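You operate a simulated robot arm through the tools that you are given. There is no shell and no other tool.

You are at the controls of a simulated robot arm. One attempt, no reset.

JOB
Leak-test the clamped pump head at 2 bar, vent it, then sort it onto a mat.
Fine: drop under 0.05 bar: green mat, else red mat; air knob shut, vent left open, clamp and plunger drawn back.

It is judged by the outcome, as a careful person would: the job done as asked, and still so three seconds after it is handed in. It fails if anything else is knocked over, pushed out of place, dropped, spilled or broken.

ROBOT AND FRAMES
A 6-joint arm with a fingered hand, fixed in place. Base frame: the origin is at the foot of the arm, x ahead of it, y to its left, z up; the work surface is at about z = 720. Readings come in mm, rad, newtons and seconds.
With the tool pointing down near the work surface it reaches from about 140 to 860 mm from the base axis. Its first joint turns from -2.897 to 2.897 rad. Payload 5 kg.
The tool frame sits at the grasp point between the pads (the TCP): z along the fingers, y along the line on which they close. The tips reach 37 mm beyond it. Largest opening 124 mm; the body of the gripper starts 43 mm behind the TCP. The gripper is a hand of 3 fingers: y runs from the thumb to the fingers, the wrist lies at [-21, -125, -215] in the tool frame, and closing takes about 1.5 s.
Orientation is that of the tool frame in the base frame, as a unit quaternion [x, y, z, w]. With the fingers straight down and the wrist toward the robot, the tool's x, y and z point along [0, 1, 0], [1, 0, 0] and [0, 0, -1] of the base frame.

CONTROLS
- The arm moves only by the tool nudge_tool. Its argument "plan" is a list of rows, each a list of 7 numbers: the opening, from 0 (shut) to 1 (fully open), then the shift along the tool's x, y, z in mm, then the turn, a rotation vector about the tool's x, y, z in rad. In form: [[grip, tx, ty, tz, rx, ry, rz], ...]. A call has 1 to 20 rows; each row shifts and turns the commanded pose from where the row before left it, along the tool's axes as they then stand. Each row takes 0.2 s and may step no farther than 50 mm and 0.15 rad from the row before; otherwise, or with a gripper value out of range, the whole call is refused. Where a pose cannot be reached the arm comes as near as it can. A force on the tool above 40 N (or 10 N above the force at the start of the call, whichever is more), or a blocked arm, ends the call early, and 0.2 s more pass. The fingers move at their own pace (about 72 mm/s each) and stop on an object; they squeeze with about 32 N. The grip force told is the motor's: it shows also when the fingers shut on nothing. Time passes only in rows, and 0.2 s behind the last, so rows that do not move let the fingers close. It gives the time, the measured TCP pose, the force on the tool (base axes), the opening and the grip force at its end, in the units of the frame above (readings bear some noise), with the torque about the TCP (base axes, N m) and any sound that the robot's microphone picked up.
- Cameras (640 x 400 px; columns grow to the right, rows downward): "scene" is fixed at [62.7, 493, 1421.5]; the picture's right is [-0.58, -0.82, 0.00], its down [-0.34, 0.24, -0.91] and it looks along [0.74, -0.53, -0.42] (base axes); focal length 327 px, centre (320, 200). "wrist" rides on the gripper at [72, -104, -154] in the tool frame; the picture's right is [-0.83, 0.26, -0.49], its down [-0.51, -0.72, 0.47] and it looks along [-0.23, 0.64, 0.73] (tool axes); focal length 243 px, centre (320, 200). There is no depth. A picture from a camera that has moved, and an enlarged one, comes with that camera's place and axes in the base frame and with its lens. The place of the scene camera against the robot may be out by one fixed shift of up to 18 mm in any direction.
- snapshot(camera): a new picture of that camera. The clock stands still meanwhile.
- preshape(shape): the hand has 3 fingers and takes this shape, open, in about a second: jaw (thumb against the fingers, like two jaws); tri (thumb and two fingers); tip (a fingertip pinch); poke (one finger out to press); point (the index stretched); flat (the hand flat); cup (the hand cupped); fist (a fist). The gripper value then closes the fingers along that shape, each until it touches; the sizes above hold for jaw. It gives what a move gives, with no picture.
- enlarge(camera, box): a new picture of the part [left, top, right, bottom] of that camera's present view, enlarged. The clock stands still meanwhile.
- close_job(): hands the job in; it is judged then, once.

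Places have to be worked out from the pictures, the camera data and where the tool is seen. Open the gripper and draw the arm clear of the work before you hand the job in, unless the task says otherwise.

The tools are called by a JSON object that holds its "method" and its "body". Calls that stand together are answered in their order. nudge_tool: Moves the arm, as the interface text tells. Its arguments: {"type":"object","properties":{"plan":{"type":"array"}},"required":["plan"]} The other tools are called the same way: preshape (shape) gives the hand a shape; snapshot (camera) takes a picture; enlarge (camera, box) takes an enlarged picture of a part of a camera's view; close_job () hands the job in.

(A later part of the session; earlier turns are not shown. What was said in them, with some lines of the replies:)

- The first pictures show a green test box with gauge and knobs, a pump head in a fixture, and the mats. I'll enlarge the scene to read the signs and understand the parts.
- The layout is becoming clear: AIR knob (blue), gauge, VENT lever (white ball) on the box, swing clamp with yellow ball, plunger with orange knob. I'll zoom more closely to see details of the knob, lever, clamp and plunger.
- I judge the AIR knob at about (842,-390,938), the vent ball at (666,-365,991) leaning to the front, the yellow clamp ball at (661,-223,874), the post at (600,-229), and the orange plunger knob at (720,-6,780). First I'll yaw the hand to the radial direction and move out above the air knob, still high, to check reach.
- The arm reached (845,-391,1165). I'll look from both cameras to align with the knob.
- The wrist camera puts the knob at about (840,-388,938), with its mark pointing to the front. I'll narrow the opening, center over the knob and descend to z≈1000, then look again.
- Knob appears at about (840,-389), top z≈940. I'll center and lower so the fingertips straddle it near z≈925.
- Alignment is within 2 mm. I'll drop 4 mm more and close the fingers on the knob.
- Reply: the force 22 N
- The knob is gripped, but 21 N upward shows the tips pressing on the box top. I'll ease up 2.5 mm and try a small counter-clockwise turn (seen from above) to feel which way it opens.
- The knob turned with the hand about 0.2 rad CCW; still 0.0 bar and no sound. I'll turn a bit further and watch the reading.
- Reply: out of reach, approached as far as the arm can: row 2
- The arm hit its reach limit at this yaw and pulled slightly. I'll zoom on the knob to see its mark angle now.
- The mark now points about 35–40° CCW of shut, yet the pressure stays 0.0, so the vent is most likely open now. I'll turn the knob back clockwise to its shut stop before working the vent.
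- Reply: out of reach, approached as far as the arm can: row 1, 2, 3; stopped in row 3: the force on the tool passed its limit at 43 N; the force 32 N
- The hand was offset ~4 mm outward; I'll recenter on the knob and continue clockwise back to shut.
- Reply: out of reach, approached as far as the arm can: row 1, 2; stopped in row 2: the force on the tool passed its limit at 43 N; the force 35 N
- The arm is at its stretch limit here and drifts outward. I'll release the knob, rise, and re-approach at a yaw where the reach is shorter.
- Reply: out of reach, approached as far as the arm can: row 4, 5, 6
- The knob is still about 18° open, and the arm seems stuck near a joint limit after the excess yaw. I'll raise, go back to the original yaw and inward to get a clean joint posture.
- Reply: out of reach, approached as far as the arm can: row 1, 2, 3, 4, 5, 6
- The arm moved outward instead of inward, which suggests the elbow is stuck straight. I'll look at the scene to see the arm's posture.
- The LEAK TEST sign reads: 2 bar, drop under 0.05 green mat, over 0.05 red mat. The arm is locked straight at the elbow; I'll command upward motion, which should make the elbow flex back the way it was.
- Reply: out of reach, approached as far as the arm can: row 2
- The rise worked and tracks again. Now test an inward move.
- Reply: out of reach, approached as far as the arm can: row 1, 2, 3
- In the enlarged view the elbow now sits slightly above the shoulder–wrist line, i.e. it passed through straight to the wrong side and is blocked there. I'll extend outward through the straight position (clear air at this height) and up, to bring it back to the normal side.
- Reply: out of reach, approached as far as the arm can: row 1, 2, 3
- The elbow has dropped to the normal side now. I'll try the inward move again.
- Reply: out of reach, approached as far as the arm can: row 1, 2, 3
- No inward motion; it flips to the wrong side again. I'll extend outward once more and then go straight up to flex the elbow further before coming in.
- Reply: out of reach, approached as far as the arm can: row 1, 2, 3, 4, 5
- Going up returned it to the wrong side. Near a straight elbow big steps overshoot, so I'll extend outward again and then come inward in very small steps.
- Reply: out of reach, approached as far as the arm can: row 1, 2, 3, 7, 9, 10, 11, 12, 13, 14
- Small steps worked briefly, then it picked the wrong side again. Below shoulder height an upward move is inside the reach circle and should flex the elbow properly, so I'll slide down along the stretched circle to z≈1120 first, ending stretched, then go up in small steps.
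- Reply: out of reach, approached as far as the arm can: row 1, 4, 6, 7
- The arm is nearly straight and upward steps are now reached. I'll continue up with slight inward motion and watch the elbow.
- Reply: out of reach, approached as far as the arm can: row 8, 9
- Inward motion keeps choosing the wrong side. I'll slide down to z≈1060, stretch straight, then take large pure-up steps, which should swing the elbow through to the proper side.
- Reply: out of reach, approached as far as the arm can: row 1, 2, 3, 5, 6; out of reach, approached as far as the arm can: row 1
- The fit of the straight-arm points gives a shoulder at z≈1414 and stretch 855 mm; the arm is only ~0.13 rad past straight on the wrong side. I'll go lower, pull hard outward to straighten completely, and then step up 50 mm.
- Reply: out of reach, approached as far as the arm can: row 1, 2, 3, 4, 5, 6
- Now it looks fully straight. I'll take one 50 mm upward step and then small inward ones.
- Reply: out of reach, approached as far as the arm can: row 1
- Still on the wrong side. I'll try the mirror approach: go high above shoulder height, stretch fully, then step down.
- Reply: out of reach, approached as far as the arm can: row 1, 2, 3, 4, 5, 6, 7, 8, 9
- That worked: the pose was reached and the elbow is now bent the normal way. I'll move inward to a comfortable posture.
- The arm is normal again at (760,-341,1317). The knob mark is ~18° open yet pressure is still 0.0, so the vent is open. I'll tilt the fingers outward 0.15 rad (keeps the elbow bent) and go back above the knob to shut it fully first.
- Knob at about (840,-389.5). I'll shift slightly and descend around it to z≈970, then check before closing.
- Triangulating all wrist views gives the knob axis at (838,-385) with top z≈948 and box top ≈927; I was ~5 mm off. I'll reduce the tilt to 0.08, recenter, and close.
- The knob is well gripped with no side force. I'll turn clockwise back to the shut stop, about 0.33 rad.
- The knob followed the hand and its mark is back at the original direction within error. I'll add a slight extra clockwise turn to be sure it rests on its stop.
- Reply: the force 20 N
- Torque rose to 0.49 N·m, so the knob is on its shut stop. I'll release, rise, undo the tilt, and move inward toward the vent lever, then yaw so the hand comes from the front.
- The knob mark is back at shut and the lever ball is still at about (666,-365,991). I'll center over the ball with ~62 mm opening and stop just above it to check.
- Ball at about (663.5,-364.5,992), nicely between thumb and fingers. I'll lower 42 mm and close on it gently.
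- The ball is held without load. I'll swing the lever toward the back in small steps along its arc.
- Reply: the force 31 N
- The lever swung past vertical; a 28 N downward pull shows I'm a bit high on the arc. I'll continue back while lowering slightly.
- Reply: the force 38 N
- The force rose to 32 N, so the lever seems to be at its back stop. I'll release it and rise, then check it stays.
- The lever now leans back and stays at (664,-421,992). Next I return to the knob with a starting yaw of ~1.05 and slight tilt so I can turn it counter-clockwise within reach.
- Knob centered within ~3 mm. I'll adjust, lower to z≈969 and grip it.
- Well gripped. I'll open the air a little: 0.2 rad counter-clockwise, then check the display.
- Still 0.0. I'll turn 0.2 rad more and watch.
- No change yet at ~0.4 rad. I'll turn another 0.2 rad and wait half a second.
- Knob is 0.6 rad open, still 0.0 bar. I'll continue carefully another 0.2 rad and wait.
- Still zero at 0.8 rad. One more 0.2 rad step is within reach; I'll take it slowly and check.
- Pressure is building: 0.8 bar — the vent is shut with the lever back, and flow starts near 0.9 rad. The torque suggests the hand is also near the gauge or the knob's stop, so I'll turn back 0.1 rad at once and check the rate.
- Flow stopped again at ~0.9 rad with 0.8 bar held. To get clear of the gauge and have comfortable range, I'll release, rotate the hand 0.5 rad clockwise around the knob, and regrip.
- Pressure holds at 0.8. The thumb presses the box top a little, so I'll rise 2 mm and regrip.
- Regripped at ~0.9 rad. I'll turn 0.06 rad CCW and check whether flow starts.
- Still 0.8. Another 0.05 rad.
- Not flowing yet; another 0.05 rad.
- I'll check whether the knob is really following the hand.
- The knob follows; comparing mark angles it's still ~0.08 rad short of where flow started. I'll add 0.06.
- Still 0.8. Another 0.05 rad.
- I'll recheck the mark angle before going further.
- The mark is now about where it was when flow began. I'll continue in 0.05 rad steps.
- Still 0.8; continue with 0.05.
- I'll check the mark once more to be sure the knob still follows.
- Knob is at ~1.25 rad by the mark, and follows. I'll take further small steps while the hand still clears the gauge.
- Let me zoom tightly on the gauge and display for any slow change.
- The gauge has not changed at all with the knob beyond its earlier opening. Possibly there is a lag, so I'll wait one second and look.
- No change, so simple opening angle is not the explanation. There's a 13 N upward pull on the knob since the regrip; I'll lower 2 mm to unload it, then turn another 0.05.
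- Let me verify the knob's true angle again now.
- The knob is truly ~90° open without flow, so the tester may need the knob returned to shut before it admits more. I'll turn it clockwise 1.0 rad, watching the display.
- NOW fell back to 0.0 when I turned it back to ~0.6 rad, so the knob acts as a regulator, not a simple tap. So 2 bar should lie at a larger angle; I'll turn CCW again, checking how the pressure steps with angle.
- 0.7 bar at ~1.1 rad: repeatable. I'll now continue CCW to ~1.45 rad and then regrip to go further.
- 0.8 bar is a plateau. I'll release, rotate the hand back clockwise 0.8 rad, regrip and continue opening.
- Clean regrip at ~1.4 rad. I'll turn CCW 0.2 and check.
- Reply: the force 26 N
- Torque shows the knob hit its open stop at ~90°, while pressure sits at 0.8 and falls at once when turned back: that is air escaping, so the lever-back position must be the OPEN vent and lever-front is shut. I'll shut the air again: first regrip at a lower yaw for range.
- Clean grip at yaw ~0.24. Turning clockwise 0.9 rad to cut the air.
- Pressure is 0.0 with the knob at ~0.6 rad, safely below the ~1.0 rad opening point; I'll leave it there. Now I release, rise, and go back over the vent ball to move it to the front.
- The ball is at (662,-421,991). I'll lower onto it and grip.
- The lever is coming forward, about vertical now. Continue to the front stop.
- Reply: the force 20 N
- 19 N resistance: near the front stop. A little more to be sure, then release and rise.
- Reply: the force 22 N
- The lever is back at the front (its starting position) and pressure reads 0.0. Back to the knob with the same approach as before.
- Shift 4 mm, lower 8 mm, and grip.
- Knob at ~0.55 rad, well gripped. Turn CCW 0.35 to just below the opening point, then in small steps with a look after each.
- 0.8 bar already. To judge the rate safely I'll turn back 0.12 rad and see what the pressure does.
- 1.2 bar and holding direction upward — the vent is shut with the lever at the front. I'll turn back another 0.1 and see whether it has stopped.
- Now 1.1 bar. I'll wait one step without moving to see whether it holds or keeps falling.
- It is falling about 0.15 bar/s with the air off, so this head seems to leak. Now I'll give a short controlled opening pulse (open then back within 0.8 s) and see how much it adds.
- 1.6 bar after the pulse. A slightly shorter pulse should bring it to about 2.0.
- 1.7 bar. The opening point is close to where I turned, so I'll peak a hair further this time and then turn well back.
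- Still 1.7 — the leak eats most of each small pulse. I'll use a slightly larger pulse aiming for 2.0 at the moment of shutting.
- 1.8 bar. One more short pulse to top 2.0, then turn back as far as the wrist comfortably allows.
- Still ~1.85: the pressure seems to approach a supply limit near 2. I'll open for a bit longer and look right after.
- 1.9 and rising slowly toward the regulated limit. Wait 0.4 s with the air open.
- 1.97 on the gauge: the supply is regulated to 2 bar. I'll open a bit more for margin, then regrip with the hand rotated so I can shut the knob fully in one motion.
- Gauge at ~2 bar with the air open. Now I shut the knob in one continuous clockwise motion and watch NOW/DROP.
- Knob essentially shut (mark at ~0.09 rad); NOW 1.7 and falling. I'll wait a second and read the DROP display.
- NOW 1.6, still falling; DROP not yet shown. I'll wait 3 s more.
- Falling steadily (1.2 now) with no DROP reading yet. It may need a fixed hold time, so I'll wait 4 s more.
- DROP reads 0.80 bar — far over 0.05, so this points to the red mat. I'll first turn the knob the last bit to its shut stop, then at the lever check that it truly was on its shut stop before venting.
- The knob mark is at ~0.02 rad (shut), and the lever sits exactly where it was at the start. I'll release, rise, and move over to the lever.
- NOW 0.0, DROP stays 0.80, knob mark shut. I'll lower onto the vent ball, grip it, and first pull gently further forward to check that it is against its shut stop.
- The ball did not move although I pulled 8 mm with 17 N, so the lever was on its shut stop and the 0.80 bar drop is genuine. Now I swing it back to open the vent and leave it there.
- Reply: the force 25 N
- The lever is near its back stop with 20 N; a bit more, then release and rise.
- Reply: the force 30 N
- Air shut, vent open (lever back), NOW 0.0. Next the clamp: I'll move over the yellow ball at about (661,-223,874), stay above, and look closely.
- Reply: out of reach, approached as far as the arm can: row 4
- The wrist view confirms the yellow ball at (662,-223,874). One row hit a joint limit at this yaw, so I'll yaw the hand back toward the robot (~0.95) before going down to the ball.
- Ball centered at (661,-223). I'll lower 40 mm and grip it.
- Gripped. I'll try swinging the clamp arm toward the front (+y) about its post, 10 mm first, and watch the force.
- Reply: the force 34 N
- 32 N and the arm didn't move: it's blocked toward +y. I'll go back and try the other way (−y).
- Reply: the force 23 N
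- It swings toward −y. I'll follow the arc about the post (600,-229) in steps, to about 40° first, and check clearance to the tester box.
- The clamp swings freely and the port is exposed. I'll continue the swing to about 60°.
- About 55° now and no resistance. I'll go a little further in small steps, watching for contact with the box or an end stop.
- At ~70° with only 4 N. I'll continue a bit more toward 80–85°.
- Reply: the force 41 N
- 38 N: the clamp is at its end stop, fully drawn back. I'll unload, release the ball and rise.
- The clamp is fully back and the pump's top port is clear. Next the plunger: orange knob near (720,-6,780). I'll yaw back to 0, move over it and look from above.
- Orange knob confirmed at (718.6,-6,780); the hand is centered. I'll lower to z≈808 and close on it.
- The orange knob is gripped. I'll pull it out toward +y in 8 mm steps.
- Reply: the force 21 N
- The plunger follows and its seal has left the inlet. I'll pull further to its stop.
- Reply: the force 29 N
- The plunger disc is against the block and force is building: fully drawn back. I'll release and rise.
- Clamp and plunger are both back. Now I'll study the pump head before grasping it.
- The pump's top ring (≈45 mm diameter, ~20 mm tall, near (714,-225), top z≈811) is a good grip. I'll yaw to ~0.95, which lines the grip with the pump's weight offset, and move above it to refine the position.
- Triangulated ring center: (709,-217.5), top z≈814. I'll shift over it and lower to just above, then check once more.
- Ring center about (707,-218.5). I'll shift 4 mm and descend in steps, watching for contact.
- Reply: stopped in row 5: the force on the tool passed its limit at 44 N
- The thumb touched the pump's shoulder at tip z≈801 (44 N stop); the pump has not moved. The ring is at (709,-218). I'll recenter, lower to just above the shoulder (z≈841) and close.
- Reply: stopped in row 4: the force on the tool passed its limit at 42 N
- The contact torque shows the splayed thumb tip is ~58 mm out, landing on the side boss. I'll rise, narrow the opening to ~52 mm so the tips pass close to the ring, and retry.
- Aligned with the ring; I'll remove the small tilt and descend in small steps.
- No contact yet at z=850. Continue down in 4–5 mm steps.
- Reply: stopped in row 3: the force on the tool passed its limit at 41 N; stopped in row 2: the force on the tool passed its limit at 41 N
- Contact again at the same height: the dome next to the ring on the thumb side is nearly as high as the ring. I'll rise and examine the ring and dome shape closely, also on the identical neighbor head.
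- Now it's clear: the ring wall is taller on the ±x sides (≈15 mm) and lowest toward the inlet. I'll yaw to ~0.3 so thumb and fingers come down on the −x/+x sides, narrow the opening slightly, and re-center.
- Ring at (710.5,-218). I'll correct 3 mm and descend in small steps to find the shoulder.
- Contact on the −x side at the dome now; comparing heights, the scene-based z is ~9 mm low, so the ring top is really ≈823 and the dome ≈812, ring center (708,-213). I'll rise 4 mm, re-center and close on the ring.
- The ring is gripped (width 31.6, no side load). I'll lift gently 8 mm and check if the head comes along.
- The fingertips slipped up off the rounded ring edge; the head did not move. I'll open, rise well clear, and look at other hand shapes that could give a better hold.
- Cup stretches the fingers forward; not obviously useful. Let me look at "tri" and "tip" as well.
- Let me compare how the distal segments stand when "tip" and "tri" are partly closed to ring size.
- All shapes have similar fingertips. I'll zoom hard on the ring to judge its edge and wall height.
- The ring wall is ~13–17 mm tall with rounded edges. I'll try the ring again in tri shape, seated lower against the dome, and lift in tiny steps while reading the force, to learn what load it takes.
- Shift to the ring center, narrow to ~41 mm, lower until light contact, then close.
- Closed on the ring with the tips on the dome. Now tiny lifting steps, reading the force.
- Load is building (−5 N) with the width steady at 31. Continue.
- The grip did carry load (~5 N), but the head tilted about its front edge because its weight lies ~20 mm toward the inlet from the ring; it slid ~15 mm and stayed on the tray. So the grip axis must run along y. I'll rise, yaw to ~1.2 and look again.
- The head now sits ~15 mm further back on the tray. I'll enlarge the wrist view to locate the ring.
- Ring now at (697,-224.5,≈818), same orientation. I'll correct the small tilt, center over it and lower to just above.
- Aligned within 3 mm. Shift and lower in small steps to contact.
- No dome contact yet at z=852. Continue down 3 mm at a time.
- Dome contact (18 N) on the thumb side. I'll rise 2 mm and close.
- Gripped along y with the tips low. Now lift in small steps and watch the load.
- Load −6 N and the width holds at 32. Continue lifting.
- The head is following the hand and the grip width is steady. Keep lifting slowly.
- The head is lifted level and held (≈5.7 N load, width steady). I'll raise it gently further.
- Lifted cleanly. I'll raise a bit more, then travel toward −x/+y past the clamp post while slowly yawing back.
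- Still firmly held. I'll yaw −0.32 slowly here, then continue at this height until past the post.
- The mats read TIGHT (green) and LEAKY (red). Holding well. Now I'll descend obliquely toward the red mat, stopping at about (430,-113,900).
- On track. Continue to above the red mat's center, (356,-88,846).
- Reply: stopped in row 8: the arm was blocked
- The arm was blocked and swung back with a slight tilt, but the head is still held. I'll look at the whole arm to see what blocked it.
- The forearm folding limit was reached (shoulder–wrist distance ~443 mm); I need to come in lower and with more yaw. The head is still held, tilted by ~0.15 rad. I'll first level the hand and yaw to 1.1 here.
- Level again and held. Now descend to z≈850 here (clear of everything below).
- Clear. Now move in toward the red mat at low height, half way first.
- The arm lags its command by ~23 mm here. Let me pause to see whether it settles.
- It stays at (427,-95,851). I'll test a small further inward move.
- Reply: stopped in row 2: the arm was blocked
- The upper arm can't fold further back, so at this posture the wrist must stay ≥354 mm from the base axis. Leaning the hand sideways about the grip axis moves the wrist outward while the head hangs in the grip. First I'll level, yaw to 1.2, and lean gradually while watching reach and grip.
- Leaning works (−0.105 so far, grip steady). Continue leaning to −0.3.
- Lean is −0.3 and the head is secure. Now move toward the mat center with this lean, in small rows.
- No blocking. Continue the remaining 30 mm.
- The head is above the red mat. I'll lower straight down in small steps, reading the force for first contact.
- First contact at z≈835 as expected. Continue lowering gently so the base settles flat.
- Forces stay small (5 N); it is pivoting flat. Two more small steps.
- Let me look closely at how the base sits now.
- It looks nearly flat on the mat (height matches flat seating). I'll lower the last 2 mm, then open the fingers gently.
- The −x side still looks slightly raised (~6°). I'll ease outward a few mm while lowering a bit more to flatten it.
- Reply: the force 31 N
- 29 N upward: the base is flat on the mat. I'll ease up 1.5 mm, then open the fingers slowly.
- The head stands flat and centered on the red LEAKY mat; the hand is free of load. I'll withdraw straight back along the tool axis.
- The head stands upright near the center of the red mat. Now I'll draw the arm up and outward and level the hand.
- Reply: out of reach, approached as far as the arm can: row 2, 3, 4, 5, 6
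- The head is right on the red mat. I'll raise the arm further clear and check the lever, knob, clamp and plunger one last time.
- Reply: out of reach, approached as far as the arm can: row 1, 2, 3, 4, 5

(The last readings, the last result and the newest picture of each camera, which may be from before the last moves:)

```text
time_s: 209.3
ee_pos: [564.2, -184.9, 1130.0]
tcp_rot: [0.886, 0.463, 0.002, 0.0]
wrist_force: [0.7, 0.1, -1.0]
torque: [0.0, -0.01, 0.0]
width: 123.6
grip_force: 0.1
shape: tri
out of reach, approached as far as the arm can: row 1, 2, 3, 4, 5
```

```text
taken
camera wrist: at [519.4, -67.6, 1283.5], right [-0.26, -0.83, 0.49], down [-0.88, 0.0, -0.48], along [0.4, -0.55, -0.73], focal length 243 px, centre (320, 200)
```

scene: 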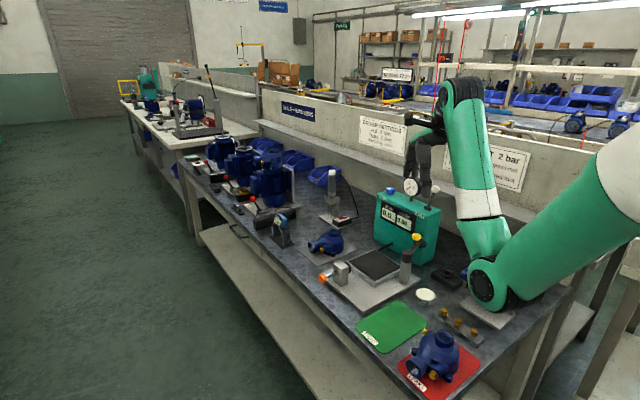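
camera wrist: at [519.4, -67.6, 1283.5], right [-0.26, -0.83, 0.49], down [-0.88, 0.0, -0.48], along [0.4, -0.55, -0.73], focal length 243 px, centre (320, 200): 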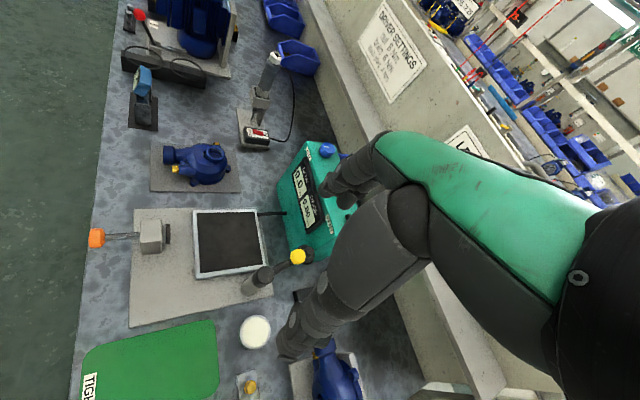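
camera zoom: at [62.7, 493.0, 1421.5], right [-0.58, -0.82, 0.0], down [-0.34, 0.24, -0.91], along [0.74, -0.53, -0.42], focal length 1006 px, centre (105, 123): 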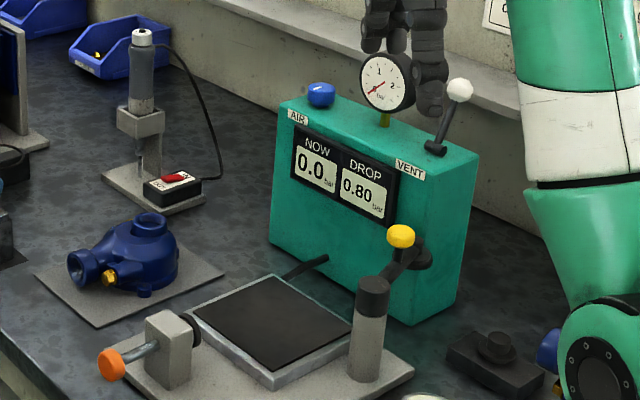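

Everything reads as wanted: NOW 0.0, vent lever back, clamp and plunger drawn back. I'll move the arm further out toward its starting posture so the elbow is clear and check the remaining items.

{"method": "nudge_tool", "body": {"plan": [[1, 0, 30, -15, 0, 0, 0], [1, 0, 35, -20, 0, 0, 0], [1, 0, 35, -20, 0, 0, 0], [1, 0, 30, -20, 0, 0, 0]]}}

{"method": "snapshot", "body": {"camera": "scene"}}

{"method": "enlarge", "body": {"camera": "scene", "box": [374, 176, 454, 226]}}

{"method": "enlarge", "body": {"camera": "scene", "box": [380, 250, 540, 400]}}

```text
time_s: 210.3
ee_pos: [671.3, -256.7, 1202.2]
tcp_rot: [0.887, 0.462, 0.001, -0.002]
wrist_force: [-0.3, 0.3, 0.7]
torque: [-0.04, -0.03, 0.03]
width: 123.8
grip_force: 0.0
shape: tri
```

```text
taken
```

scene: 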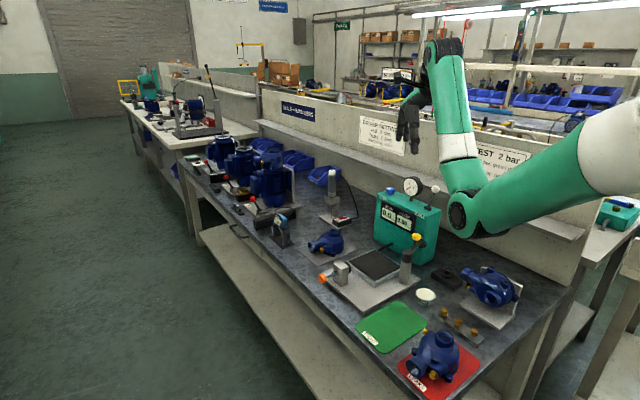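

```text
8.00 times, centred on (414, 201) of scene
camera zoom: at [62.7, 493.0, 1421.5], right [-0.58, -0.82, 0.0], down [-0.34, 0.24, -0.91], along [0.74, -0.53, -0.42], focal length 2616 px, centre (-432, 192)
```

zoom: 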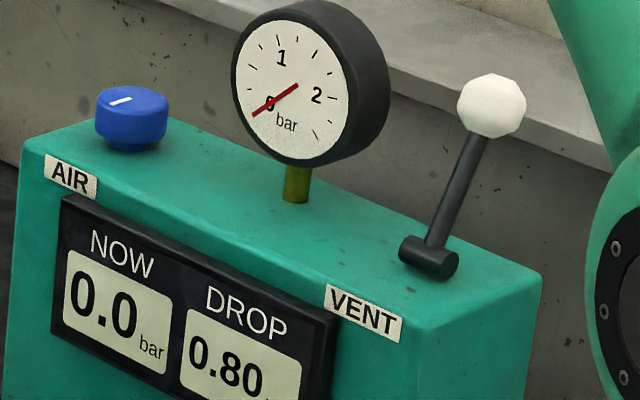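

```text
2.67 times, centred on (460, 325) of scene
camera zoom: at [62.7, 493.0, 1421.5], right [-0.58, -0.82, 0.0], down [-0.34, 0.24, -0.91], along [0.74, -0.53, -0.42], focal length 872 px, centre (-53, -133)
```

zoom: 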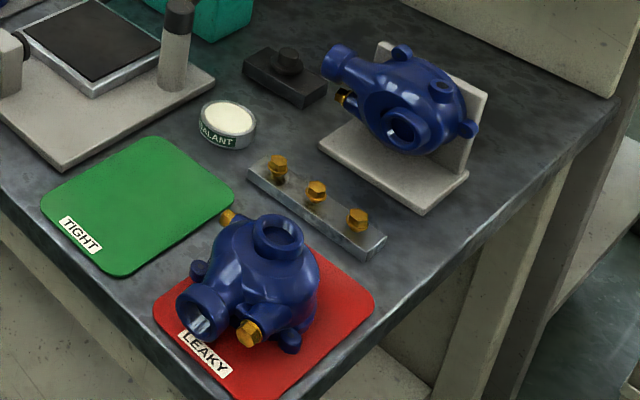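

All is in place: knob mark at shut, vent lever back (open), NOW 0.0 / DROP 0.80, clamp and plunger drawn back, the head upright on the red LEAKY mat, nothing else moved, arm clear and hand open. I hand the job in.

{"method": "close_job", "body": {}}

```text
The job is handed in.
```

The pump head failed the leak test, so it now stands on the red LEAKY mat. The tester measured a drop of 0.80 bar against the 0.05 bar limit.

- **Test pressure:** the gauge read about 2 bar with the air on, and the display showed 1.9 bar. It never showed a full 2.0 bar, probably because of the leak. I checked that the vent lever was hard against its shut stop, so the drop came from the head or its seals and not from the vent.
- **Final state:** the air knob is shut, the vent is open, and the display reads 0.0 bar. The clamp and plunger are drawn back to their stops, and the arm is clear with the hand open.
- **Handling slip:** my first grips on the head slipped. It tilted and slid about 15 mm on the tray before I got a secure hold, but it was not dropped.
- **Gauge contact:** the hand also pressed against the gauge with about 30 N while I was turning the knob. The gauge stayed in place and kept reading normally.

In the final pictures everything else on the bench is where it started.
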